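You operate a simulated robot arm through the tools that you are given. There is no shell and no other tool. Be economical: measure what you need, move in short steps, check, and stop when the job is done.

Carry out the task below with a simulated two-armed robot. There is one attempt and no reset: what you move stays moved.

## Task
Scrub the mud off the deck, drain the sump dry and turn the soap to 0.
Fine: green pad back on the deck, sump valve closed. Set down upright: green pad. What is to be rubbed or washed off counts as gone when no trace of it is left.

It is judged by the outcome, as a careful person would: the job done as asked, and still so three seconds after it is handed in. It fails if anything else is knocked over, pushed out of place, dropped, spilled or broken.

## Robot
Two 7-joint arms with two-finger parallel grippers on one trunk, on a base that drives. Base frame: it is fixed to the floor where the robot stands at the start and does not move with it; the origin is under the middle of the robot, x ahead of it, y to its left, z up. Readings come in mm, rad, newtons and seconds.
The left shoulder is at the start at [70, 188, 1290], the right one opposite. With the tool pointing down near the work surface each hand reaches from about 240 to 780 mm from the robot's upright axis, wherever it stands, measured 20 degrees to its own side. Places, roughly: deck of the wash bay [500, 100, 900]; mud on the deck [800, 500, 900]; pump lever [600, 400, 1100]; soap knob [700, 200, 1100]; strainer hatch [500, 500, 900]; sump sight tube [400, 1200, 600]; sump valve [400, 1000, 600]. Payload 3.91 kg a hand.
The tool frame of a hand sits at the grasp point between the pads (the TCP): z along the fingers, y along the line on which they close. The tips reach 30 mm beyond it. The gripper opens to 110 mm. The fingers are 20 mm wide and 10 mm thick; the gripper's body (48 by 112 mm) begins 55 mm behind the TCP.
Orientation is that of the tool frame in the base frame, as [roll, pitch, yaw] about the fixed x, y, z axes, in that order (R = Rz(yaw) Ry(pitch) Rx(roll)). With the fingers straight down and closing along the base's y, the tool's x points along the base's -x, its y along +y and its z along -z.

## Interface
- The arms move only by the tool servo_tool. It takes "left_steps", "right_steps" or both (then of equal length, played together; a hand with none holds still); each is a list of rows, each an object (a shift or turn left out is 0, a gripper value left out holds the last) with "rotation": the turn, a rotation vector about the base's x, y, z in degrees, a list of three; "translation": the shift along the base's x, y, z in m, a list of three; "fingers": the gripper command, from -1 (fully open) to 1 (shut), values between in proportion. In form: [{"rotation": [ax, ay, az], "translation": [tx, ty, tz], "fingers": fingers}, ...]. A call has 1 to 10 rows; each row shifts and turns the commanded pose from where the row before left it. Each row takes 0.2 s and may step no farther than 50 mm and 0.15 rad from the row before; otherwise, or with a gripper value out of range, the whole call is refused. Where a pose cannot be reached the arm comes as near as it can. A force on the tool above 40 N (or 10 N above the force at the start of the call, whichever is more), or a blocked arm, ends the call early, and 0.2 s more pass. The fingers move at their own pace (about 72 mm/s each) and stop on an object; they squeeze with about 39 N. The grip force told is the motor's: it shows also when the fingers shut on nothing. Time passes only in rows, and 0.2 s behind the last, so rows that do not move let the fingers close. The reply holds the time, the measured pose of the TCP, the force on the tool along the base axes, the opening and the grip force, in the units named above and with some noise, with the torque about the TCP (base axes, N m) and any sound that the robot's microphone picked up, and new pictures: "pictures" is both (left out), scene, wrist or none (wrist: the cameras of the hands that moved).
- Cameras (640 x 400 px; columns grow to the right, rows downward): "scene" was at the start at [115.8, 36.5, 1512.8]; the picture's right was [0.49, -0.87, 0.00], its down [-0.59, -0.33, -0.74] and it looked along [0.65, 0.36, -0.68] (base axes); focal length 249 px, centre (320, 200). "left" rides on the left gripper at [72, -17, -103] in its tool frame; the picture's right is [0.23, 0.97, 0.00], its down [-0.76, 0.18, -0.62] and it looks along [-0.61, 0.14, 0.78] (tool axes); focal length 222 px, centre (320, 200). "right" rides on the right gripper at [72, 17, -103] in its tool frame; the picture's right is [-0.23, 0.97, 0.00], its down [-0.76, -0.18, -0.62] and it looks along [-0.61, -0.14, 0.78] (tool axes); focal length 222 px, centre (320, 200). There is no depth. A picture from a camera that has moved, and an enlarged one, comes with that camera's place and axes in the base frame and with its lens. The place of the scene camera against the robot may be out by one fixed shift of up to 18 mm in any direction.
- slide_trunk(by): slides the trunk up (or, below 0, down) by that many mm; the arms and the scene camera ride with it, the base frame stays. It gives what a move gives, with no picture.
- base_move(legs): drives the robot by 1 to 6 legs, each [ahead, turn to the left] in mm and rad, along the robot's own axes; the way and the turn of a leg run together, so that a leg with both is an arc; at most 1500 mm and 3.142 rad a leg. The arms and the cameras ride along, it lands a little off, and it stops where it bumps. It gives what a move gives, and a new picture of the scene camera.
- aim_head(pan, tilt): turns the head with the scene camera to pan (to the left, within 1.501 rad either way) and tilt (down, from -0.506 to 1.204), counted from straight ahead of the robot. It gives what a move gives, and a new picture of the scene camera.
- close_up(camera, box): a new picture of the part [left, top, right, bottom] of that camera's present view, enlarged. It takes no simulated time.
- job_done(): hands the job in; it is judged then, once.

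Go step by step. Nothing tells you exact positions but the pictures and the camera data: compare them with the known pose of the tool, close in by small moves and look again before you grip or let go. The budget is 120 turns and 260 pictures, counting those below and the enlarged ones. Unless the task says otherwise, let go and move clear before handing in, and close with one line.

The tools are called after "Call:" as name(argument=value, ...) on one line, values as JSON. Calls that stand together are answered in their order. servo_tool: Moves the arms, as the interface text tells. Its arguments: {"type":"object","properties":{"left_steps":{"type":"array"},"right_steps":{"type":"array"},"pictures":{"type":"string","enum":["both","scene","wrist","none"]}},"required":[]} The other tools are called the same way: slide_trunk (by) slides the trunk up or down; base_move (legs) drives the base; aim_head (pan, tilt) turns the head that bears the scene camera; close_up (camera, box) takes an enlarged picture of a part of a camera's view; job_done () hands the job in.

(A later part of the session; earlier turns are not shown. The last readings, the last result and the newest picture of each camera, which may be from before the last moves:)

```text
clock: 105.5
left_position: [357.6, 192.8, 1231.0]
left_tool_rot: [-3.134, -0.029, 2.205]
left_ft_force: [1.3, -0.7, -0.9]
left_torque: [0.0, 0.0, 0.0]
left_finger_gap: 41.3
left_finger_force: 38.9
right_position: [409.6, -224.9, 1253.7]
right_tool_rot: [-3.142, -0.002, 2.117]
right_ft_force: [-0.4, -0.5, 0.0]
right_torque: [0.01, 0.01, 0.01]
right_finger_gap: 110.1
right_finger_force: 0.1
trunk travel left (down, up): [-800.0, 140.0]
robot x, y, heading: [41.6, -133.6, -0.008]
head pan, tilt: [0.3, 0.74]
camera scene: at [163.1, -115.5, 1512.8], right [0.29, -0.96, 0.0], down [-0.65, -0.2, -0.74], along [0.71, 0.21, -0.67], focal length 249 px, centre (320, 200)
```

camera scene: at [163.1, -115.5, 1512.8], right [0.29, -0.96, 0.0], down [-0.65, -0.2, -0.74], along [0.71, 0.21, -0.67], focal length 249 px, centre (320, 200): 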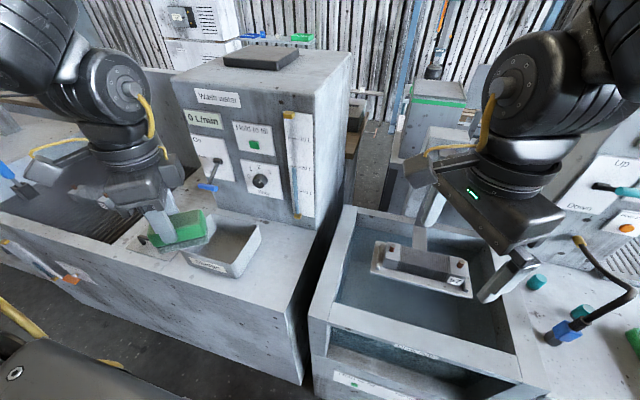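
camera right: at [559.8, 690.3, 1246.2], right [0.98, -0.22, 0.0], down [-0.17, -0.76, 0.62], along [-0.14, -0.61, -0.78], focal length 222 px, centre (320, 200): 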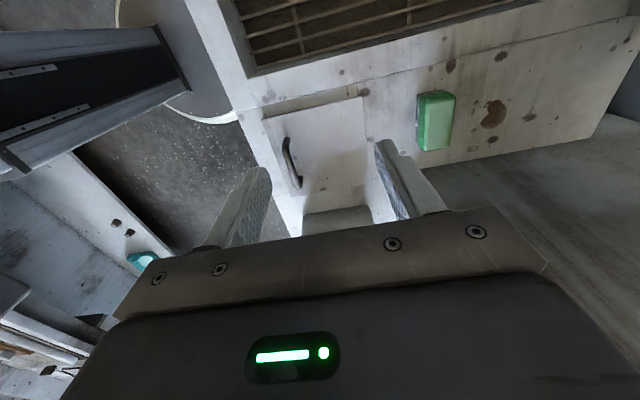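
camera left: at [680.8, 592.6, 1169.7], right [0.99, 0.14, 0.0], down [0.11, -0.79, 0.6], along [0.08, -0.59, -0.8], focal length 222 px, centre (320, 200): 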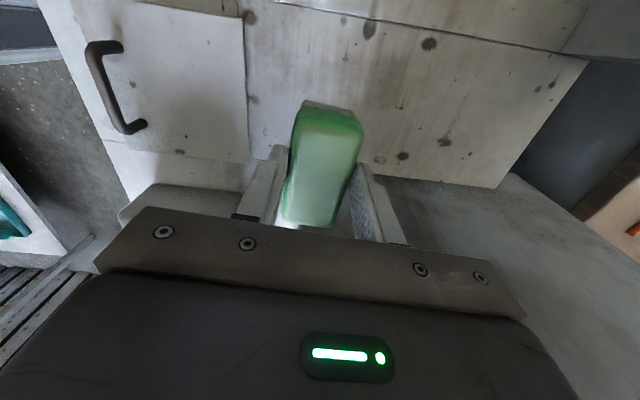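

Call:
servo_tool(left_steps=[{"translation": [0.01, -0.01, 0], "rotation": [0, 0, 7.7]}, {"translation": [0.01, -0.01, 0], "rotation": [0, 0, 7.7]}, {"translation": [0.01, -0.01, 0], "rotation": [0, 0, 7.7]}, {"translation": [0.02, -0.01, 0], "rotation": [0, 0, 7.7]}, {"translation": [0.02, -0.01, 0], "rotation": [0, 0, 7.7]}, {"translation": [0.02, -0.01, 0], "rotation": [0, 0, 7.7]}, {"translation": [0.02, -0.007, 0], "rotation": [0, 0, 7.5]}, {"translation": [0, 0, -0.03], "rotation": [0.44, -1.66, 0]}, {"translation": [0, 0, -0.04]}, {}])

```text
clock: 107.7
left_position: [463.9, 145.8, 1174.5]
left_tool_rot: [-3.141, 0.003, -3.141]
left_ft_force: [0.3, -0.7, -0.7]
left_torque: [0.01, 0.02, 0.01]
left_finger_gap: 41.1
left_finger_force: 38.5
left hand out of reach, approached as far as the arm can: row 8, 9
right_position: [409.1, -226.5, 1254.6]
right_tool_rot: [3.141, -0.001, 2.117]
right_ft_force: [-0.8, -0.5, 0.6]
right_torque: [0.0, 0.02, -0.02]
right_finger_gap: 109.7
right_finger_force: 0.0
trunk travel left (down, up): [-800.0, 140.0]
robot x, y, heading: [37.9, -135.9, -0.007]
head pan, tilt: [0.3, 0.74]
camera scene: at [162.2, -117.4, 1513.0], right [0.29, -0.96, 0.0], down [-0.65, -0.19, -0.74], along [0.71, 0.22, -0.67], focal length 249 px, centre (320, 200)
camera left: at [391.1, 128.8, 1277.6], right [-0.23, 0.97, 0.0], down [0.76, 0.18, 0.63], along [0.61, 0.14, -0.78], focal length 222 px, centre (320, 200)
```

scene: 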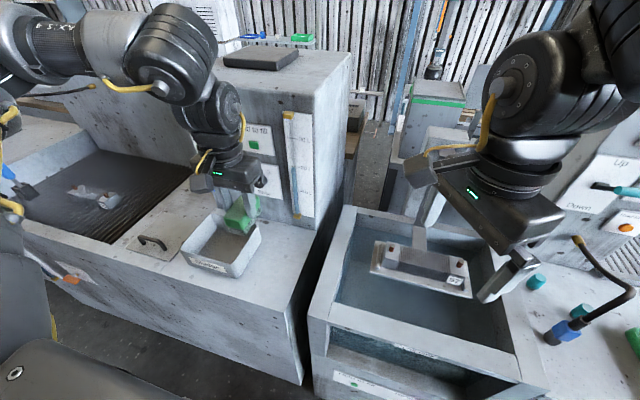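
left: 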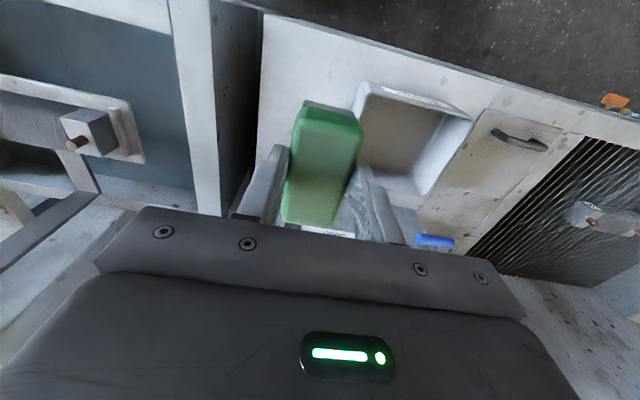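

Call:
base_move(legs=[[50, 0]])

```text
clock: 108.7
left_position: [503.1, 148.4, 1179.0]
left_tool_rot: [3.142, 0.014, 3.141]
left_ft_force: [-0.4, 0.2, 0.9]
left_torque: [-0.03, -0.05, -0.03]
left_finger_gap: 41.2
left_finger_force: 39.2
right_position: [447.5, -222.0, 1258.0]
right_tool_rot: [3.133, 0.006, 2.122]
right_ft_force: [-1.0, -0.5, -0.2]
right_torque: [0.01, -0.08, -0.07]
right_finger_gap: 110.1
right_finger_force: 0.0
trunk travel left (down, up): [-800.0, 140.0]
robot x, y, heading: [92.0, -136.4, -0.008]
head pan, tilt: [0.3, 0.74]
camera scene: at [199.1, -114.6, 1514.1], right [0.29, -0.96, 0.0], down [-0.64, -0.2, -0.74], along [0.71, 0.21, -0.67], focal length 249 px, centre (320, 200)
```

scene: 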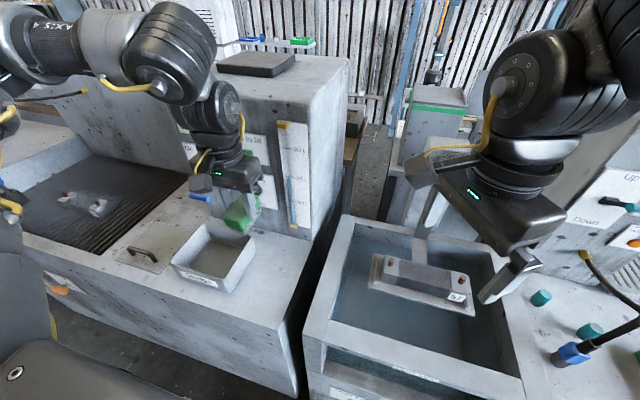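

Now backing the hand to x 470 and moving in over the original spot, still high.

Call:
servo_tool(left_steps=[{"translation": [-0.03, 0, 0]}, {"translation": [-0.014, 0, 0]}, {"translation": [0, -0.02, -0.02]}, {"translation": [0, 0, -0.03]}, {"translation": [0, 0, -0.03]}, {}], pictures="wrist")

```text
clock: 110.0
left_position: [514.6, 149.6, 1116.5]
left_tool_rot: [-3.138, 0.004, 3.138]
left_ft_force: [0.5, -0.4, -1.1]
left_torque: [-0.02, -0.01, 0.01]
left_finger_gap: 41.1
left_finger_force: 39.0
left hand out of reach, approached as far as the arm can: row 1, 2, 3, 4
right_position: [456.1, -226.1, 1254.4]
right_tool_rot: [3.138, 0.0, 2.119]
right_ft_force: [0.0, 0.2, 0.1]
right_torque: [0.05, 0.0, 0.01]
right_finger_gap: 110.2
right_finger_force: 0.1
trunk travel left (down, up): [-800.0, 140.0]
robot x, y, heading: [87.8, -134.9, -0.006]
head pan, tilt: [0.3, 0.74]
camera left: at [441.0, 134.6, 1219.5], right [-0.22, 0.97, 0.0], down [0.76, 0.18, 0.62], along [0.61, 0.14, -0.78], focal length 222 px, centre (320, 200)
```

left: 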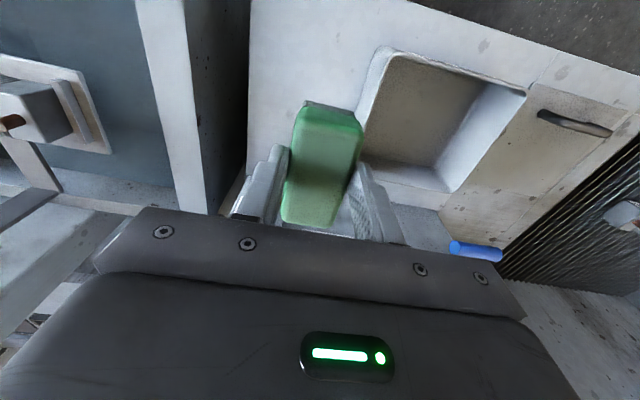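

Call:
servo_tool(left_steps=[{"rotation": [0, 0, -8.5]}, {"rotation": [0, 0, -8.5]}, {"rotation": [0, 0, -8.5]}, {"rotation": [0, 0, -8.5]}, {"rotation": [0, 0, -8.5]}, {"rotation": [0, 0, -8.5]}, {"rotation": [0, 0, -8.5]}, {"translation": [-0.01, -0.01, 0], "rotation": [0, 0, -8.5]}, {"translation": [-0.01, -0.01, 0], "rotation": [0, 0, -8.5]}, {"rotation": [0, 0, -8.5]}], pictures="wrist")

```text
clock: 112.2
left_position: [493.8, 130.4, 1115.8]
left_tool_rot: [-3.139, 0.004, 1.656]
left_ft_force: [-0.9, 0.2, -0.7]
left_torque: [0.0, 0.02, -0.02]
left_finger_gap: 41.4
left_finger_force: 39.1
right_position: [458.2, -224.5, 1255.1]
right_tool_rot: [3.139, -0.001, 2.121]
right_ft_force: [-0.9, -0.7, 0.0]
right_torque: [0.01, 0.0, -0.01]
right_finger_gap: 110.0
right_finger_force: 0.1
trunk travel left (down, up): [-800.0, 140.0]
robot x, y, heading: [86.3, -136.4, -0.006]
head pan, tilt: [0.3, 0.74]
camera left: at [472.0, 202.1, 1218.8], right [0.95, 0.31, 0.0], down [0.24, -0.74, 0.63], along [0.19, -0.6, -0.78], focal length 222 px, centre (320, 200)
```

left: 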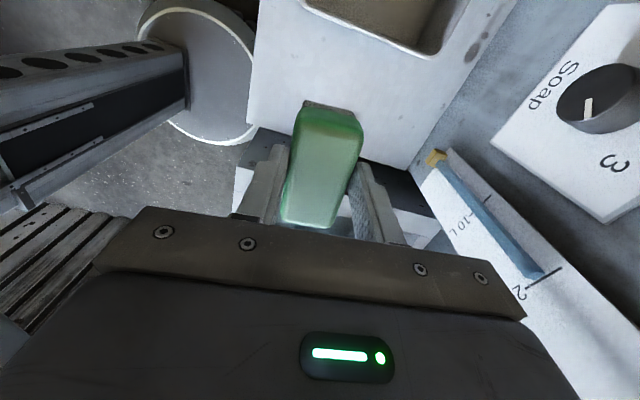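

Call:
servo_tool(left_steps=[{"translation": [-0.004, -0.006, -0.03], "rotation": [0.1, 0.2, -4.9]}, {"translation": [0, 0, -0.04]}, {"translation": [0, 0, -0.04]}, {"translation": [0, 0, -0.03]}, {"translation": [0, 0, -0.02]}, {}])

```text
clock: 113.7
left_position: [487.8, 141.8, 971.3]
left_tool_rot: [-3.137, 0.006, 1.57]
left_ft_force: [-0.2, -0.9, -1.4]
left_torque: [0.01, 0.0, 0.01]
left_finger_gap: 41.1
left_finger_force: 38.8
left hand out of reach, approached as far as the arm can: row 4, 5
right_position: [457.8, -225.7, 1255.0]
right_tool_rot: [3.138, 0.001, 2.121]
right_ft_force: [-0.6, -0.1, 0.4]
right_torque: [-0.01, 0.01, -0.03]
right_finger_gap: 110.2
right_finger_force: 0.0
trunk travel left (down, up): [-800.0, 140.0]
robot x, y, heading: [88.5, -138.0, -0.006]
head pan, tilt: [0.3, 0.74]
camera scene: at [212.5, -115.7, 1512.8], right [0.29, -0.96, 0.0], down [-0.65, -0.2, -0.74], along [0.71, 0.21, -0.67], focal length 249 px, centre (320, 200)
camera left: at [471.6, 216.2, 1075.0], right [0.97, 0.23, -0.01], down [0.18, -0.76, 0.63], along [0.14, -0.61, -0.78], focal length 222 px, centre (320, 200)
```

scene: 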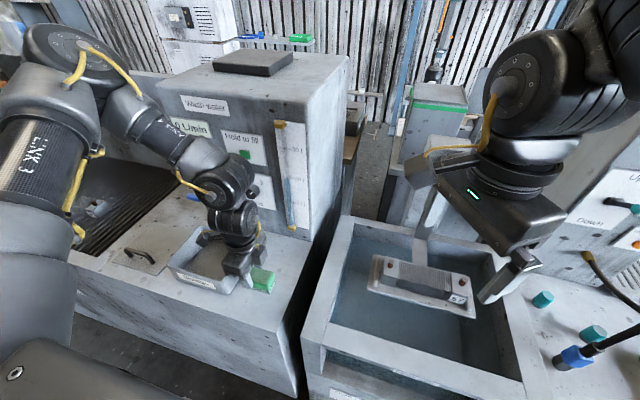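
left: 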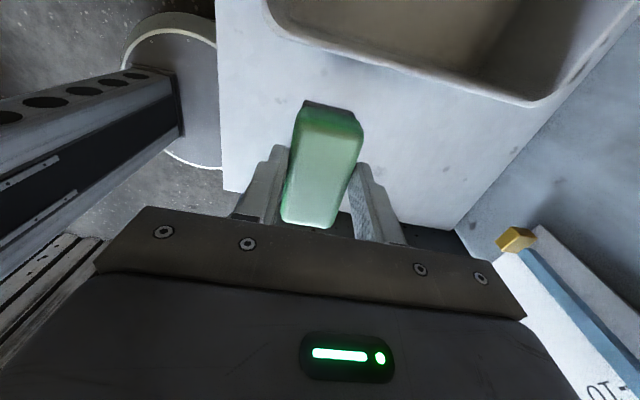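

Call:
servo_tool(left_steps=[{"translation": [0, 0, 0.04]}, {"translation": [0, -0.006, 0.03]}, {"translation": [0, -0.01, 0]}, {}], pictures="none")

```text
clock: 114.7
left_position: [489.3, 127.1, 1042.8]
left_tool_rot: [-3.135, 0.003, 1.573]
left_ft_force: [-0.3, -0.2, -1.5]
left_torque: [-0.02, 0.04, -0.03]
left_finger_gap: 41.2
left_finger_force: 38.8
right_position: [456.5, -223.6, 1254.2]
right_tool_rot: [3.138, 0.001, 2.12]
right_ft_force: [0.1, -0.1, 0.5]
right_torque: [0.01, 0.02, -0.02]
right_finger_gap: 110.1
right_finger_force: 0.0
trunk travel left (down, up): [-800.0, 140.0]
robot x, y, heading: [90.2, -137.3, -0.007]
head pan, tilt: [0.3, 0.74]
```

Call:
slide_trunk(by=-85)

```text
clock: 115.9
left_position: [488.8, 127.0, 957.4]
left_tool_rot: [-3.136, 0.001, 1.572]
left_ft_force: [0.2, 0.1, -0.9]
left_torque: [-0.01, -0.01, 0.01]
left_finger_gap: 41.2
left_finger_force: 38.9
right_position: [457.8, -224.2, 1167.7]
right_tool_rot: [3.139, 0.001, 2.12]
right_ft_force: [0.1, 0.5, -0.1]
right_torque: [0.01, -0.01, -0.02]
right_finger_gap: 110.3
right_finger_force: 0.0
trunk travel left (down, up): [-715.0, 225.0]
robot x, y, heading: [90.9, -132.1, -0.005]
head pan, tilt: [0.3, 0.74]
```

Call:
servo_tool(left_steps=[{"translation": [0, 0, -0.008]}, {"translation": [0, 0, -0.004]}, {}])

```text
clock: 116.7
left_position: [488.5, 126.8, 947.5]
left_tool_rot: [-3.137, 0.002, 1.57]
left_ft_force: [-0.3, -0.7, -1.4]
left_torque: [0.02, -0.04, 0.02]
left_finger_gap: 41.0
left_finger_force: 39.5
right_position: [457.7, -225.7, 1168.9]
right_tool_rot: [3.138, 0.0, 2.12]
right_ft_force: [-0.3, -0.4, 0.5]
right_torque: [0.01, 0.0, -0.04]
right_finger_gap: 109.9
right_finger_force: 0.0
trunk travel left (down, up): [-715.0, 225.0]
robot x, y, heading: [90.7, -136.8, -0.008]
head pan, tilt: [0.3, 0.74]
camera scene: at [212.2, -115.6, 1427.8], right [0.29, -0.96, 0.0], down [-0.65, -0.2, -0.74], along [0.71, 0.21, -0.67], focal length 249 px, centre (320, 200)
camera left: at [472.5, 200.3, 1048.8], right [0.97, 0.23, -0.01], down [0.18, -0.76, 0.62], along [0.14, -0.61, -0.78], focal length 222 px, centre (320, 200)
```

scene: 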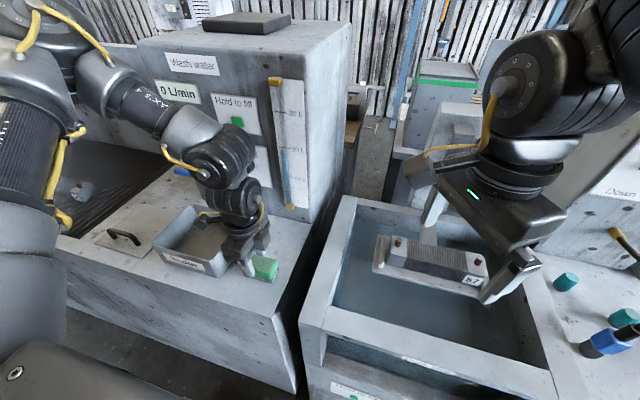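
left: 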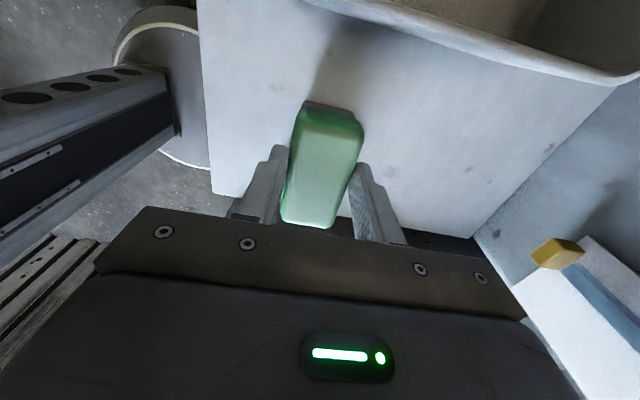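

Call:
servo_tool(left_steps=[{"translation": [0, 0, -0.003]}, {}], pictures="none")

```text
clock: 117.3
left_position: [489.2, 126.3, 943.9]
left_tool_rot: [-3.137, 0.001, 1.573]
left_ft_force: [-0.4, 2.5, 12.4]
left_torque: [0.61, -0.22, 0.02]
left_finger_gap: 41.1
left_finger_force: 39.3
right_position: [457.7, -225.0, 1170.0]
right_tool_rot: [3.139, -0.001, 2.121]
right_ft_force: [0.7, 0.0, 0.2]
right_torque: [-0.01, 0.0, -0.03]
right_finger_gap: 109.9
right_finger_force: 0.0
trunk travel left (down, up): [-715.0, 225.0]
robot x, y, heading: [89.2, -136.0, -0.011]
head pan, tilt: [0.3, 0.74]
```

Contact is made; releasing gently and rising.

Call:
servo_tool(left_steps=[{"translation": [0, 0, 0.001], "fingers": 0.1}, {"fingers": -0.3}, {}, {"translation": [0, 0, 0.03]}, {"translation": [0, 0, 0.04]}, {"translation": [0, 0, 0.04]}, {"translation": [0, 0, 0.04]}, {}])

```text
clock: 119.1
left_position: [490.2, 127.9, 1094.9]
left_tool_rot: [-3.137, 0.001, 1.573]
left_ft_force: [0.8, 0.8, 0.4]
left_torque: [0.02, 0.02, 0.01]
left_finger_gap: 71.5
left_finger_force: 0.0
right_position: [458.8, -223.8, 1168.3]
right_tool_rot: [3.139, -0.001, 2.12]
right_ft_force: [0.5, -0.3, -0.5]
right_torque: [0.0, 0.0, -0.03]
right_finger_gap: 110.1
right_finger_force: 0.1
trunk travel left (down, up): [-715.0, 225.0]
robot x, y, heading: [88.1, -136.9, -0.004]
head pan, tilt: [0.3, 0.74]
camera scene: at [213.0, -115.3, 1427.7], right [0.29, -0.96, 0.0], down [-0.65, -0.2, -0.74], along [0.71, 0.21, -0.67], focal length 249 px, centre (320, 200)
camera left: at [473.0, 200.6, 1196.6], right [0.97, 0.23, -0.01], down [0.18, -0.76, 0.62], along [0.14, -0.61, -0.78], focal length 222 px, centre (320, 200)
```

scene: 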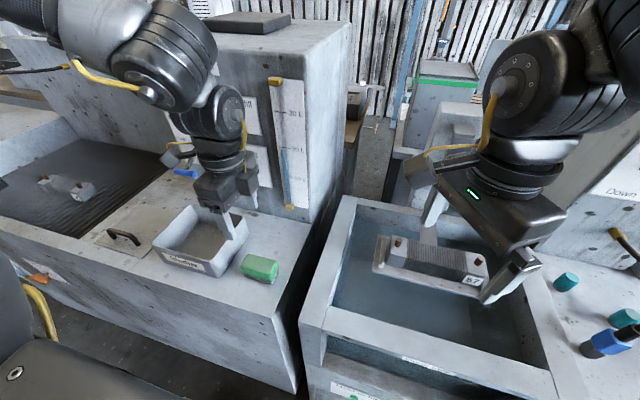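
left: 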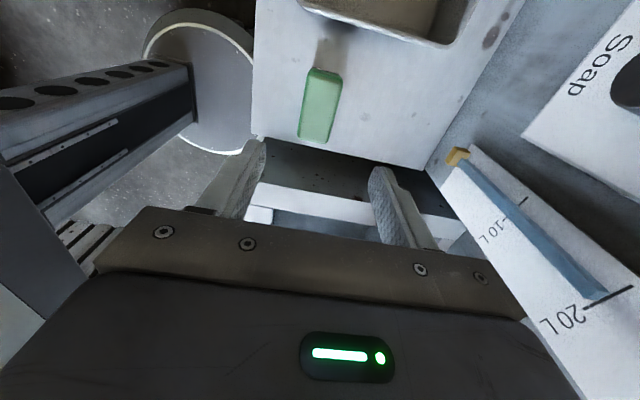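

Call:
close_up(camera="left", box=[260, 20, 400, 150])

```text
3.08 times, centred on (330, 85) of left
camera zoom: at [473.0, 200.6, 1196.6], right [0.97, 0.23, -0.01], down [0.18, -0.76, 0.62], along [0.14, -0.61, -0.78], focal length 684 px, centre (289, 554)
```

zoom: 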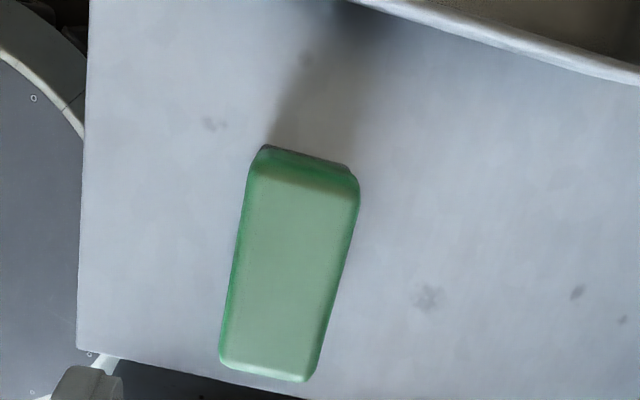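

Pad is safely placed (the dark patch is only its shadow). Next is the soap knob: I'll pull the left hand back to get a clear view of the panel.

Call:
servo_tool(left_steps=[{"translation": [-0.02, 0, 0.03], "fingers": -1}, {"translation": [-0.03, 0.02, 0.03]}, {"translation": [-0.03, 0.03, 0.02]}, {"translation": [-0.03, 0.03, 0.02]}, {"translation": [0, 0.04, 0]}, {"translation": [0, 0.04, 0]}, {"translation": [0, 0.04, 0]}, {}], pictures="none")

Call:
aim_head(pan=0.5, tilt=0.5)

```text
clock: 120.9
left_position: [380.0, 326.9, 1193.2]
left_tool_rot: [-3.137, 0.001, 1.573]
left_ft_force: [0.1, -0.7, -0.2]
left_torque: [-0.03, 0.02, 0.03]
left_finger_gap: 109.8
left_finger_force: 0.0
right_position: [458.2, -224.3, 1169.5]
right_tool_rot: [3.139, 0.0, 2.121]
right_ft_force: [1.0, 0.4, -1.1]
right_torque: [-0.04, 0.0, 0.02]
right_finger_gap: 110.1
right_finger_force: 0.1
trunk travel left (down, up): [-715.0, 225.0]
robot x, y, heading: [88.5, -136.3, -0.004]
head pan, tilt: [0.3, 0.74]
```

```text
clock: 121.6
left_position: [379.5, 327.1, 1193.9]
left_tool_rot: [-3.134, 0.002, 1.573]
left_ft_force: [-0.2, 0.0, -0.2]
left_torque: [-0.04, 0.03, -0.02]
left_finger_gap: 109.7
left_finger_force: 0.0
right_position: [457.1, -225.6, 1168.8]
right_tool_rot: [3.139, -0.001, 2.122]
right_ft_force: [-0.3, -1.1, -0.1]
right_torque: [0.0, 0.02, 0.01]
right_finger_gap: 109.7
right_finger_force: 0.0
trunk travel left (down, up): [-715.0, 225.0]
robot x, y, heading: [90.9, -136.6, -0.004]
head pan, tilt: [0.499, 0.499]
camera scene: at [212.4, -96.6, 1448.9], right [0.47, -0.88, 0.0], down [-0.42, -0.23, -0.88], along [0.77, 0.42, -0.48], focal length 249 px, centre (320, 200)
```

scene: 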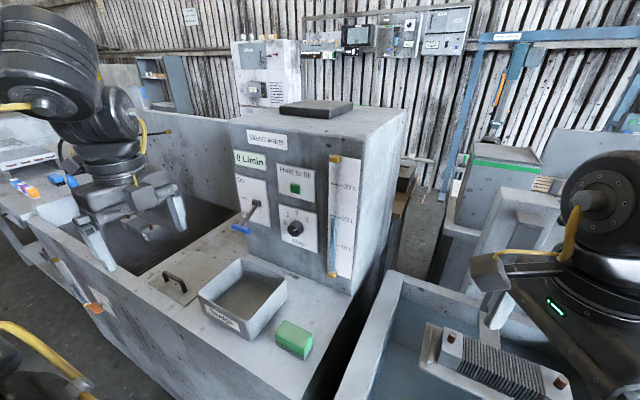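

Call:
close_up(camera="scene", box=[270, 190, 330, 260])

Call:
close_up(camera="scene", box=[220, 130, 370, 290])

```text
5.71 times, centred on (300, 225) of scene
camera zoom: at [212.4, -96.6, 1448.9], right [0.47, -0.88, 0.0], down [-0.42, -0.23, -0.88], along [0.77, 0.42, -0.48], focal length 1421 px, centre (434, 57)
```

zoom: 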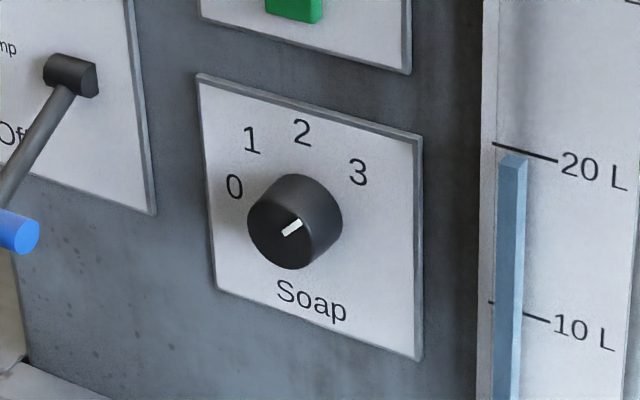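

```text
2.50 times, centred on (295, 210) of scene
camera zoom: at [212.4, -96.6, 1448.9], right [0.47, -0.88, 0.0], down [-0.42, -0.23, -0.88], along [0.77, 0.42, -0.48], focal length 622 px, centre (382, 175)
```

zoom: 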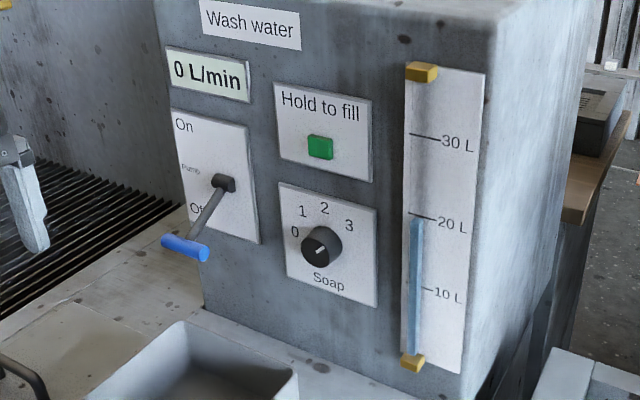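

Pointer is at 3; marks step 45° with 0 pointing straight left, so the knob needs about −135° about +x. Knob is near (668, 221, 1058). I'll turn the left hand to point forward.

Call:
servo_tool(left_steps=[{"rotation": [0, -8.5, 0]}, {"rotation": [0, -8.5, 0]}, {"rotation": [0, -8.5, 0]}, {"rotation": [0, -8.5, 0]}, {"translation": [0.01, 0, 0], "rotation": [0, -8.5, 0]}, {"translation": [0.01, 0, 0], "rotation": [0, -8.5, 0]}, {"translation": [0.01, -0.01, 0], "rotation": [0, -8.5, 0]}, {"translation": [0.01, -0.01, 0], "rotation": [0, -8.5, 0]}, {"translation": [0.01, -0.01, 0], "rotation": [0, -8.5, 0]}, {"translation": [0.01, -0.01, 0], "rotation": [0, -8.5, 0]}])

```text
clock: 123.8
left_position: [474.4, 367.1, 1267.4]
left_tool_rot: [1.663, 0.003, 1.569]
left_ft_force: [-0.4, 0.7, -1.1]
left_torque: [0.0, 0.02, 0.02]
left_finger_gap: 110.0
left_finger_force: 0.0
left hand out of reach, approached as far as the arm can: row 4, 5, 6, 7, 8, 9, 10
right_position: [458.5, -223.9, 1168.8]
right_tool_rot: [3.14, 0.0, 2.121]
right_ft_force: [0.7, 0.6, -0.6]
right_torque: [0.0, 0.01, 0.02]
right_finger_gap: 110.2
right_finger_force: 0.1
trunk travel left (down, up): [-715.0, 225.0]
robot x, y, heading: [88.9, -135.9, -0.005]
head pan, tilt: [0.499, 0.499]
camera scene: at [214.5, -95.5, 1448.7], right [0.47, -0.88, 0.0], down [-0.42, -0.23, -0.88], along [0.77, 0.42, -0.48], focal length 249 px, centre (320, 200)
camera left: at [369.1, 440.5, 1259.3], right [0.09, 0.23, 0.97], down [-0.61, -0.76, 0.24], along [0.79, -0.61, 0.07], focal length 222 px, centre (320, 200)
```

scene: 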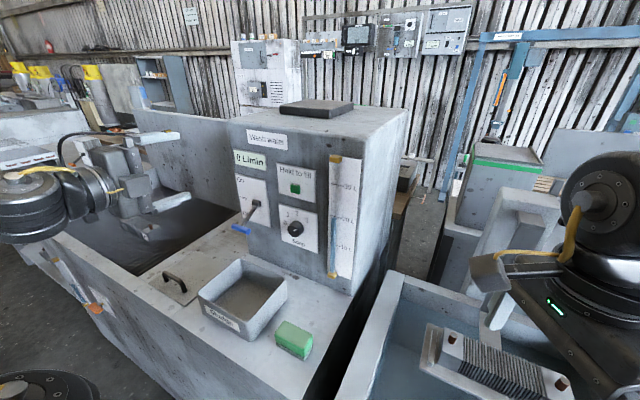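
left: 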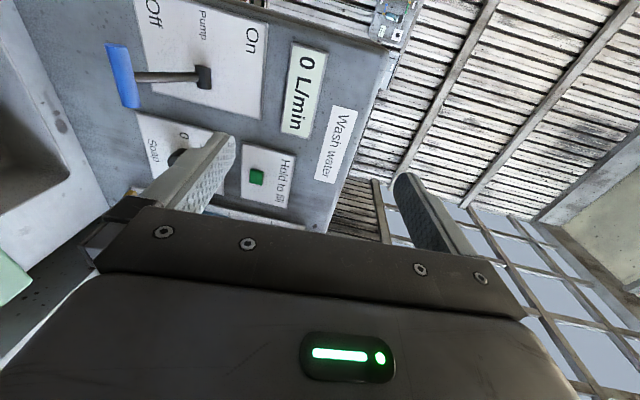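

Call:
servo_tool(left_steps=[{"translation": [0, -0.03, -0.03], "rotation": [0, -5, 0]}, {"translation": [0, -0.03, -0.03]}, {"translation": [0, -0.03, -0.03]}, {"translation": [0, -0.03, -0.03]}, {"translation": [0, -0.025, -0.03]}, {"translation": [0, 0, -0.04]}, {"translation": [0.02, 0, -0.015]}, {}])

```text
clock: 125.6
left_position: [570.1, 318.2, 1129.5]
left_tool_rot: [1.575, 0.001, 1.57]
left_ft_force: [0.9, -0.1, 3.6]
left_torque: [-0.02, -0.12, -0.01]
left_finger_gap: 108.4
left_finger_force: 0.0
left hand out of reach, approached as far as the arm can: row 1, 2, 3, 4, 5
right_position: [457.1, -225.6, 1169.4]
right_tool_rot: [3.137, 0.001, 2.12]
right_ft_force: [-0.6, 0.0, 0.4]
right_torque: [0.0, 0.01, -0.01]
right_finger_gap: 110.1
right_finger_force: 0.2
trunk travel left (down, up): [-715.0, 225.0]
robot x, y, heading: [87.7, -136.5, -0.011]
head pan, tilt: [0.499, 0.499]
camera scene: at [211.9, -97.2, 1449.0], right [0.47, -0.88, 0.0], down [-0.42, -0.23, -0.88], along [0.77, 0.42, -0.48], focal length 249 px, centre (320, 200)
camera left: at [467.3, 392.2, 1113.3], right [0.0, 0.23, 0.97], down [-0.62, -0.76, 0.18], along [0.78, -0.61, 0.14], focal length 222 px, centre (320, 200)
```

scene: 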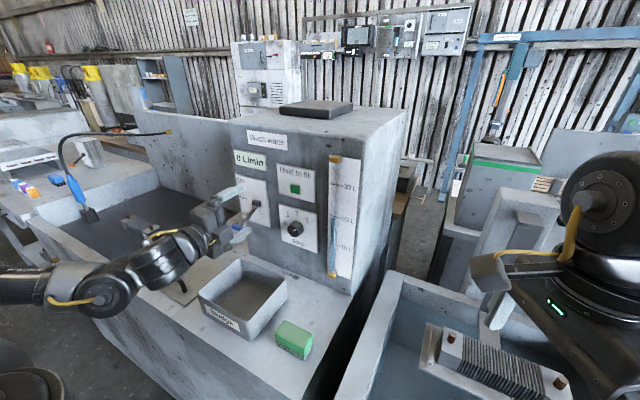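
left: 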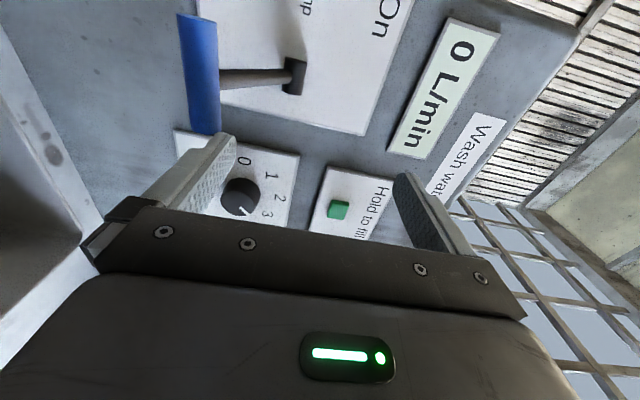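

The lower finger may be touching the pump lever; backing straight away.

Call:
servo_tool(left_steps=[{"translation": [-0.03, 0, 0.003]}, {"translation": [-0.04, 0, 0]}, {"translation": [-0.04, 0, 0]}, {}])

Call:
close_up(camera="scene", box=[220, 130, 370, 290])

```text
clock: 126.6
left_position: [544.1, 322.2, 1134.4]
left_tool_rot: [1.575, -0.004, 1.574]
left_ft_force: [-1.5, -0.1, 0.2]
left_torque: [0.02, -0.01, 0.01]
left_finger_gap: 109.9
left_finger_force: 0.1
left hand out of reach, approached as far as the arm can: row 1, 2, 3
right_position: [456.4, -224.2, 1169.8]
right_tool_rot: [3.138, -0.001, 2.121]
right_ft_force: [-1.0, -0.2, 0.8]
right_torque: [0.03, 0.02, 0.02]
right_finger_gap: 110.2
right_finger_force: 0.1
trunk travel left (down, up): [-715.0, 225.0]
robot x, y, heading: [92.4, -131.1, -0.005]
head pan, tilt: [0.499, 0.499]
camera scene: at [211.6, -96.4, 1449.0], right [0.47, -0.88, 0.0], down [-0.42, -0.23, -0.88], along [0.77, 0.42, -0.48], focal length 249 px, centre (320, 200)
camera left: at [440.1, 395.3, 1117.6], right [0.0, 0.22, 0.98], down [-0.62, -0.76, 0.18], along [0.78, -0.61, 0.13], focal length 222 px, centre (320, 200)
```

scene: 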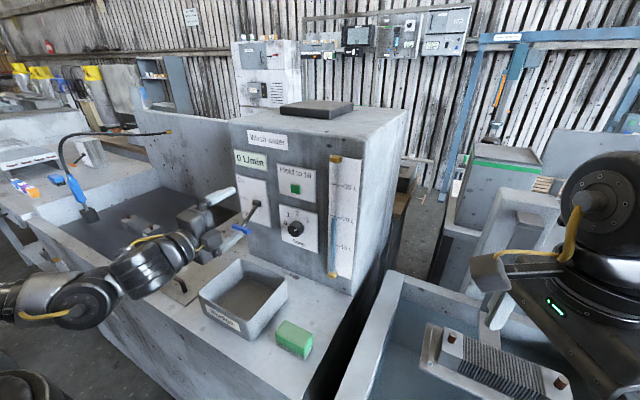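
left: 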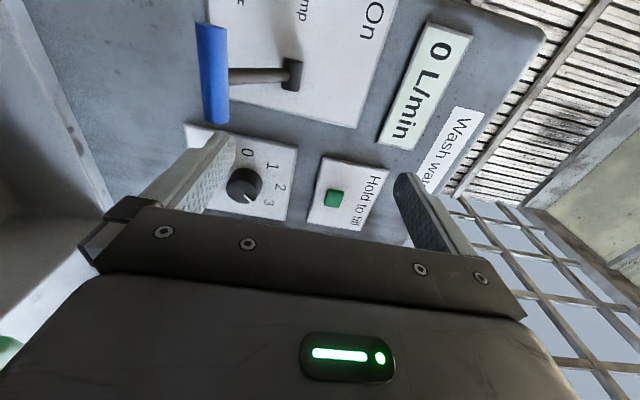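

```text
2.50 times, centred on (295, 210) of scene
camera zoom: at [211.6, -96.4, 1449.0], right [0.47, -0.88, 0.0], down [-0.42, -0.23, -0.88], along [0.77, 0.42, -0.48], focal length 622 px, centre (382, 175)
```

zoom: 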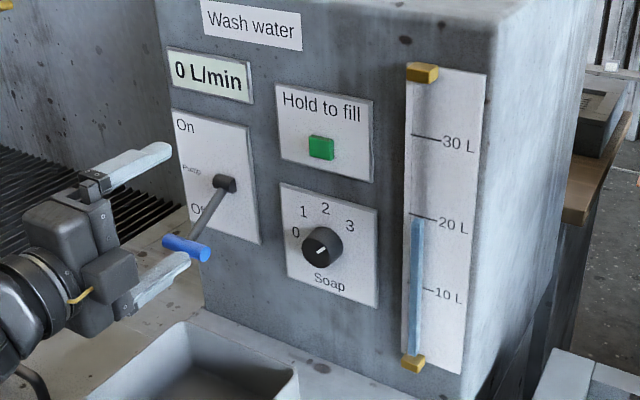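

Call:
servo_tool(left_steps=[{"translation": [-0.02, 0.01, 0.03]}, {"translation": [-0.02, 0.01, 0.03], "rotation": [0, 8, 0]}, {"translation": [-0.02, 0.01, 0.03], "rotation": [0, 8, 0]}, {"translation": [-0.02, 0, 0.01], "rotation": [0, 8, 0]}, {"translation": [-0.02, 0, 0], "rotation": [0, 8, 0]}, {"translation": [-0.02, 0, 0], "rotation": [0, 8, 0]}, {"translation": [-0.02, 0, 0], "rotation": [0, 8, 0]}, {"translation": [-0.02, 0, 0], "rotation": [0, 8, 0]}, {"translation": [-0.02, 0, 0], "rotation": [0, 8, 0]}, {"translation": [0, 0, 0], "rotation": [0, 8, 0]}])

```text
clock: 128.8
left_position: [380.9, 355.4, 1229.4]
left_tool_rot: [2.835, 0.001, 1.571]
left_ft_force: [0.4, 0.2, -0.4]
left_torque: [0.0, 0.01, -0.02]
left_finger_gap: 110.1
left_finger_force: 0.1
left hand out of reach, approached as far as the arm can: row 1, 2
right_position: [460.2, -225.3, 1168.7]
right_tool_rot: [3.139, 0.0, 2.12]
right_ft_force: [0.2, 0.8, 0.1]
right_torque: [0.0, -0.02, 0.0]
right_finger_gap: 109.9
right_finger_force: 0.1
trunk travel left (down, up): [-715.0, 225.0]
robot x, y, heading: [90.5, -137.3, -0.002]
head pan, tilt: [0.499, 0.499]
camera scene: at [215.1, -97.6, 1448.7], right [0.47, -0.88, 0.0], down [-0.42, -0.23, -0.88], along [0.77, 0.42, -0.48], focal length 249 px, centre (320, 200)
camera left: at [333.7, 429.3, 1321.8], right [0.93, 0.23, 0.29], down [-0.02, -0.76, 0.65], along [0.37, -0.61, -0.7], focal length 222 px, centre (320, 200)
```

scene: 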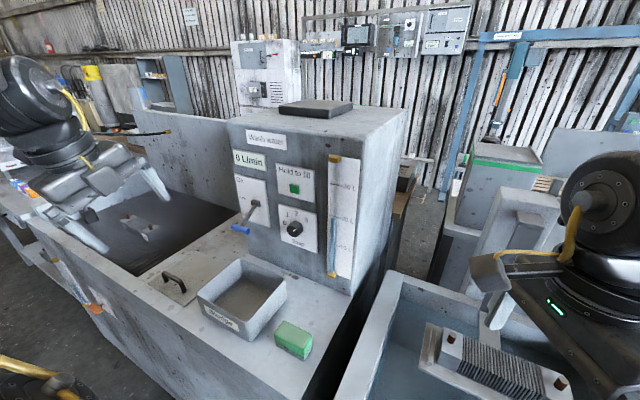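
left: 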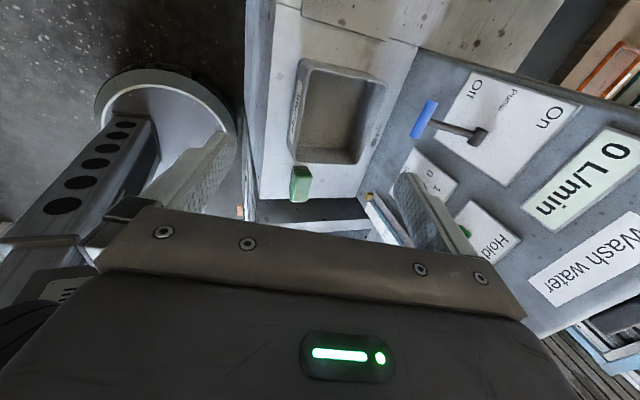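

Call:
base_move(legs=[[-40, 0], [0, 1.57], [370, 0], [0, -1.57]])

```text
clock: 139.3
left_position: [342.0, 728.4, 1229.2]
left_tool_rot: [2.834, 0.004, 1.567]
left_ft_force: [-0.1, -0.7, 0.2]
left_torque: [0.0, 0.02, 0.01]
left_finger_gap: 109.8
left_finger_force: 0.0
right_position: [418.2, 145.4, 1168.5]
right_tool_rot: [3.139, 0.0, 2.117]
right_ft_force: [0.0, -0.3, 0.2]
right_torque: [-0.01, 0.04, 0.01]
right_finger_gap: 110.1
right_finger_force: 0.1
trunk travel left (down, up): [-715.0, 225.0]
robot x, y, heading: [48.2, 239.2, -0.01]
head pan, tilt: [0.499, 0.499]
camera scene: at [173.4, 274.8, 1448.9], right [0.47, -0.88, 0.0], down [-0.42, -0.23, -0.88], along [0.77, 0.41, -0.48], focal length 249 px, centre (320, 200)
```

scene: 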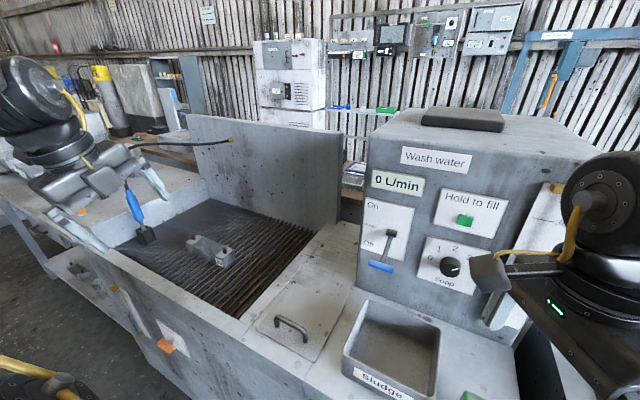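

Now turning the right hand to point forward at the knob, with its current roll kept so there's room to twist.

Call:
servo_tool(right_steps=[{"rotation": [0, -8.5, 0]}, {"rotation": [0, -8.5, 0]}, {"rotation": [0, -8.5, 0]}, {"rotation": [0, -8.5, 0]}, {"rotation": [0, -8.5, 0]}, {"rotation": [0, -8.5, 0]}, {"rotation": [0, -8.5, 0]}, {"rotation": [0, -8.5, 0]}, {"rotation": [0, -8.5, 0]}, {"rotation": [0, -8.5, 0]}])

```text
clock: 141.5
left_position: [340.2, 726.6, 1229.5]
left_tool_rot: [2.831, 0.002, 1.566]
left_ft_force: [-0.3, 0.7, 0.0]
left_torque: [0.0, -0.07, 0.02]
left_finger_gap: 110.2
left_finger_force: 0.1
right_position: [480.2, 188.1, 1267.3]
right_tool_rot: [1.768, 0.485, 1.664]
right_ft_force: [-0.8, 0.3, -0.3]
right_torque: [-0.01, 0.02, 0.03]
right_finger_gap: 110.1
right_finger_force: 0.1
right hand out of reach, approached as far as the arm can: row 4, 5, 6, 7, 8, 9, 10
trunk travel left (down, up): [-715.0, 225.0]
robot x, y, heading: [53.5, 235.9, -0.009]
head pan, tilt: [0.499, 0.499]
camera scene: at [172.0, 274.1, 1449.1], right [0.47, -0.88, 0.0], down [-0.42, -0.23, -0.88], along [0.78, 0.41, -0.48], focal length 249 px, centre (320, 200)
camera right: at [375.3, 260.0, 1266.0], right [0.17, 0.26, 0.95], down [-0.58, -0.76, 0.31], along [0.8, -0.6, 0.03], focal length 222 px, centre (320, 200)
```

scene: 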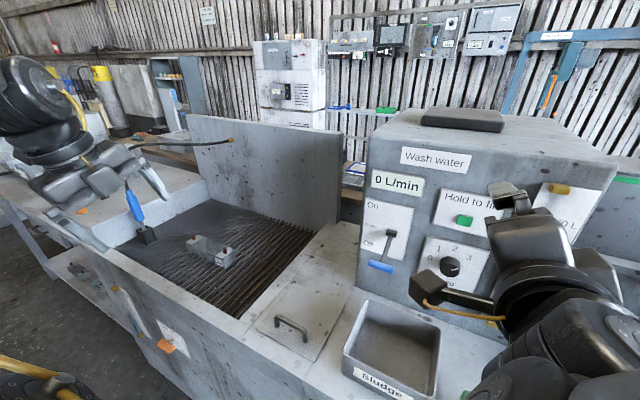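
right: 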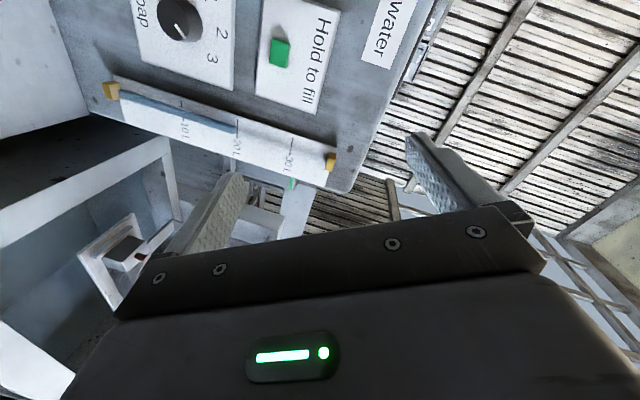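

Call:
servo_tool(right_steps=[{"rotation": [0, -5, 0], "translation": [0, 0.01, -0.03]}, {"translation": [0, 0.01, -0.04]}, {"translation": [0, 0.01, -0.04]}, {"translation": [0.01, 0, -0.04]}, {"translation": [0.02, 0, -0.04]}, {"translation": [0.02, 0, -0.015]}, {}])

```text
clock: 143.3
left_position: [341.8, 727.4, 1228.0]
left_tool_rot: [2.832, 0.0, 1.569]
left_ft_force: [0.1, 0.6, 0.4]
left_torque: [0.01, -0.02, 0.0]
left_finger_gap: 109.9
left_finger_force: 0.0
right_position: [566.9, 155.2, 1258.3]
right_tool_rot: [1.657, 0.465, 1.587]
right_ft_force: [0.0, -0.5, -0.9]
right_torque: [0.0, 0.04, -0.01]
right_finger_gap: 110.0
right_finger_force: 0.1
right hand out of reach, approached as far as the arm can: row 1, 2, 3, 4, 5
trunk travel left (down, up): [-715.0, 225.0]
robot x, y, heading: [50.4, 233.3, -0.009]
head pan, tilt: [0.499, 0.499]
stopped in row 7 (right hand): the arm was blocked; the commanded pose is now the measured one
camera scene: at [173.7, 274.5, 1448.9], right [0.47, -0.88, 0.0], down [-0.42, -0.23, -0.88], along [0.77, 0.41, -0.48], focal length 249 px, centre (320, 200)
camera right: at [464.7, 230.7, 1249.5], right [0.08, 0.23, 0.97], down [-0.62, -0.75, 0.23], along [0.78, -0.62, 0.08], focal length 222 px, centre (320, 200)
```

scene: 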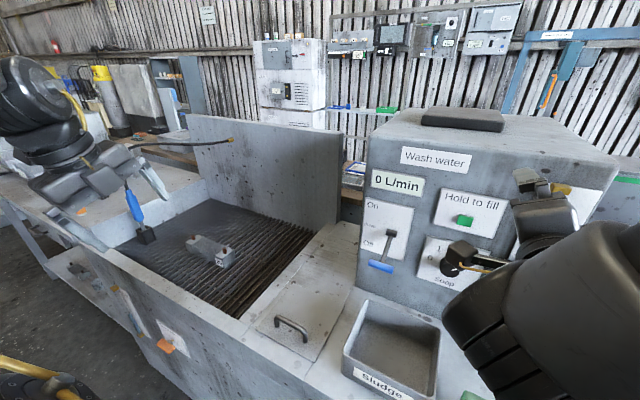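
right: 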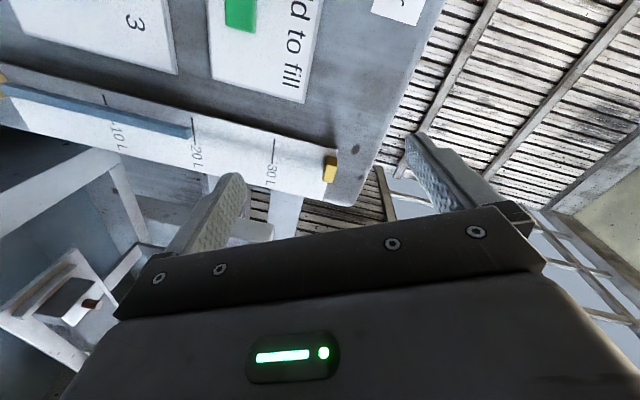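

Call:
aim_head(pan=-0.4, tilt=0.6)

```text
clock: 144.5
left_position: [342.4, 727.4, 1230.0]
left_tool_rot: [2.832, 0.004, 1.568]
left_ft_force: [-1.1, 0.0, -0.3]
left_torque: [0.01, -0.01, 0.01]
left_finger_gap: 110.0
left_finger_force: 0.0
right_position: [568.0, 155.6, 1259.1]
right_tool_rot: [1.659, 0.464, 1.589]
right_ft_force: [0.8, -0.2, 0.0]
right_torque: [0.01, 0.03, 0.02]
right_finger_gap: 109.8
right_finger_force: 0.0
trunk travel left (down, up): [-715.0, 225.0]
robot x, y, heading: [48.9, 238.8, -0.006]
head pan, tilt: [-0.4, 0.6]
camera scene: at [174.3, 196.8, 1439.9], right [-0.4, -0.92, 0.0], down [-0.52, 0.22, -0.83], along [0.76, -0.33, -0.56], focal length 249 px, centre (320, 200)
```

scene: 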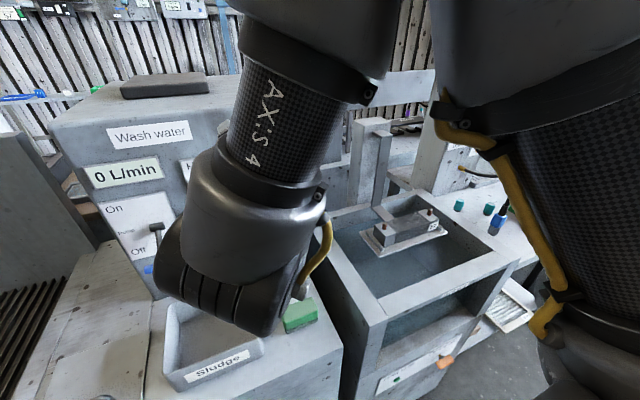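

The right arm's wrist sits too low for a forward grip here. The left arm earlier showed a clean horizontal posture, so I'll use it from farther right. First I'll stow the right hand.

Call:
servo_tool(right_steps=[{"translation": [-0.03, 0, 0.0], "rotation": [0, 8, 0]}, {"translation": [-0.03, 0, 0.0], "rotation": [0, 8, 0]}, {"translation": [-0.03, 0, 0], "rotation": [0, 8, 0]}, {"translation": [-0.02, 0, 0], "rotation": [0, 8, 0]}, {"translation": [-0.02, 0, 0], "rotation": [0, 8, 0]}, {"translation": [-0.02, 0, 0], "rotation": [0, 8, 0]}, {"translation": [-0.02, 0, 0], "rotation": [0, 8, 0]}, {"translation": [-0.02, 0, 0], "rotation": [0, 8, 0]}, {"rotation": [0, 8, 0]}, {"rotation": [0, 8, 0]}])

```text
clock: 146.7
left_position: [343.3, 727.4, 1230.1]
left_tool_rot: [2.832, 0.003, 1.569]
left_ft_force: [-0.1, -0.6, -0.7]
left_torque: [-0.03, 0.03, -0.04]
left_finger_gap: 110.1
left_finger_force: 0.1
right_position: [376.8, 157.7, 1257.2]
right_tool_rot: [3.068, 0.059, 2.04]
right_ft_force: [0.0, -1.4, 0.2]
right_torque: [-0.03, 0.02, 0.01]
right_finger_gap: 109.9
right_finger_force: 0.0
trunk travel left (down, up): [-715.0, 225.0]
robot x, y, heading: [51.3, 238.3, -0.005]
head pan, tilt: [-0.4, 0.6]
camera scene: at [175.2, 196.5, 1439.7], right [-0.4, -0.92, 0.0], down [-0.52, 0.22, -0.82], along [0.76, -0.33, -0.57], focal length 249 px, centre (320, 200)
camera right: at [349.9, 232.3, 1356.6], right [0.97, 0.24, 0.09], down [0.13, -0.75, 0.65], along [0.22, -0.62, -0.75], focal length 222 px, centre (320, 200)
```

scene: 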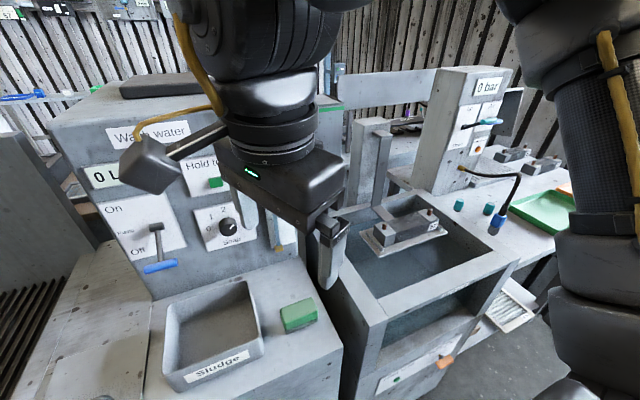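
right: 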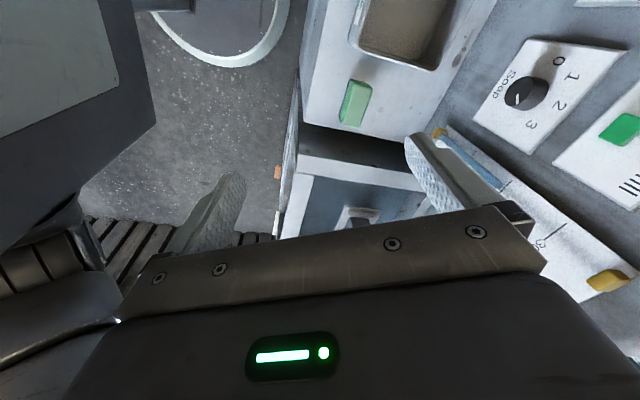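

Call:
servo_tool(left_steps=[{"translation": [0, -0.04, 0.01]}, {"translation": [0, -0.04, 0.01]}, {"translation": [0, -0.04, 0.01]}, {}], right_steps=[{"translation": [-0.02, -0.02, 0.03]}, {"translation": [-0.02, -0.02, 0.03]}, {"translation": [-0.02, -0.02, 0.02]}, {}], pictures="none")

```text
clock: 147.7
left_position: [342.0, 607.7, 1258.0]
left_tool_rot: [2.833, 0.005, 1.567]
left_ft_force: [-0.7, 0.2, -0.3]
left_torque: [-0.01, 0.03, 0.04]
left_finger_gap: 109.7
left_finger_force: 0.0
right_position: [316.8, 99.1, 1336.2]
right_tool_rot: [3.066, 0.06, 2.041]
right_ft_force: [1.4, 0.2, 0.1]
right_torque: [0.01, -0.01, -0.01]
right_finger_gap: 110.2
right_finger_force: 0.1
trunk travel left (down, up): [-715.0, 225.0]
robot x, y, heading: [51.5, 234.4, -0.007]
head pan, tilt: [-0.4, 0.6]
```

Call:
base_move(legs=[[0, -1.57], [510, 0], [0, 1.57], [30, 0]])

Call:
aim_head(pan=0.6, tilt=0.5)

```text
clock: 158.9
left_position: [356.3, 88.2, 1259.8]
left_tool_rot: [2.827, 0.004, 1.554]
left_ft_force: [-1.3, -0.5, 0.2]
left_torque: [0.0, -0.04, -0.02]
left_finger_gap: 110.1
left_finger_force: 0.1
right_position: [323.2, -422.2, 1338.1]
right_tool_rot: [3.06, 0.063, 2.027]
right_ft_force: [-0.4, 0.3, 0.6]
right_torque: [-0.02, -0.07, 0.02]
right_finger_gap: 110.0
right_finger_force: 0.0
trunk travel left (down, up): [-715.0, 225.0]
robot x, y, heading: [64.1, -280.5, -0.023]
head pan, tilt: [-0.4, 0.6]
camera scene: at [181.5, -320.4, 1440.6], right [-0.41, -0.91, 0.0], down [-0.51, 0.23, -0.83], along [0.76, -0.34, -0.56], focal length 249 px, centre (320, 200)
```

scene: 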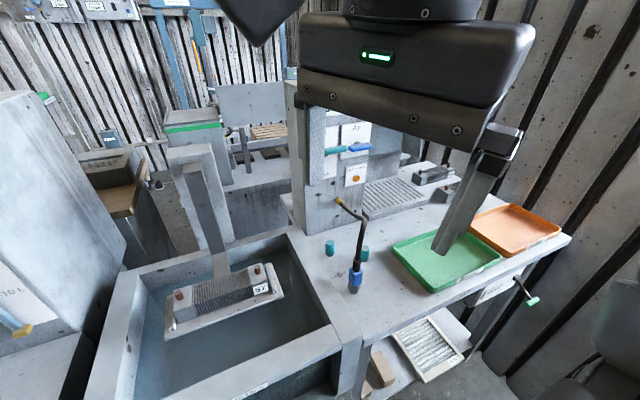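

```text
clock: 160.2
left_position: [362.3, 87.8, 1258.5]
left_tool_rot: [2.833, 0.002, 1.552]
left_ft_force: [-0.8, -0.1, -0.4]
left_torque: [0.0, -0.01, -0.01]
left_finger_gap: 110.0
left_finger_force: 0.0
right_position: [328.7, -421.3, 1336.9]
right_tool_rot: [3.065, 0.062, 2.029]
right_ft_force: [0.0, -0.2, 0.3]
right_torque: [0.03, -0.02, 0.01]
right_finger_gap: 110.2
right_finger_force: 0.0
trunk travel left (down, up): [-715.0, 225.0]
robot x, y, heading: [64.4, -279.1, -0.025]
head pan, tilt: [0.6, 0.499]
camera scene: at [184.5, -234.5, 1448.9], right [0.55, -0.84, 0.0], down [-0.4, -0.26, -0.88], along [0.74, 0.48, -0.48], focal length 249 px, centre (320, 200)
```

scene: 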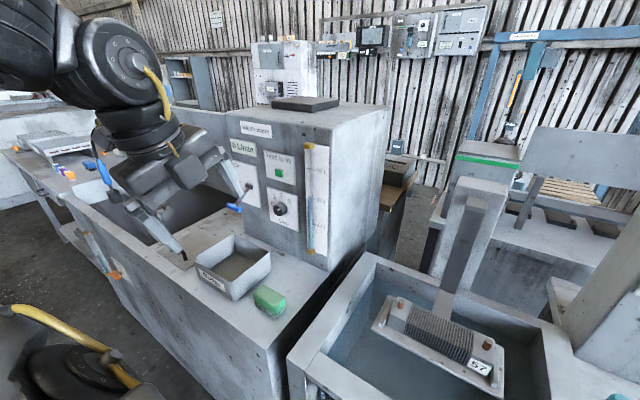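

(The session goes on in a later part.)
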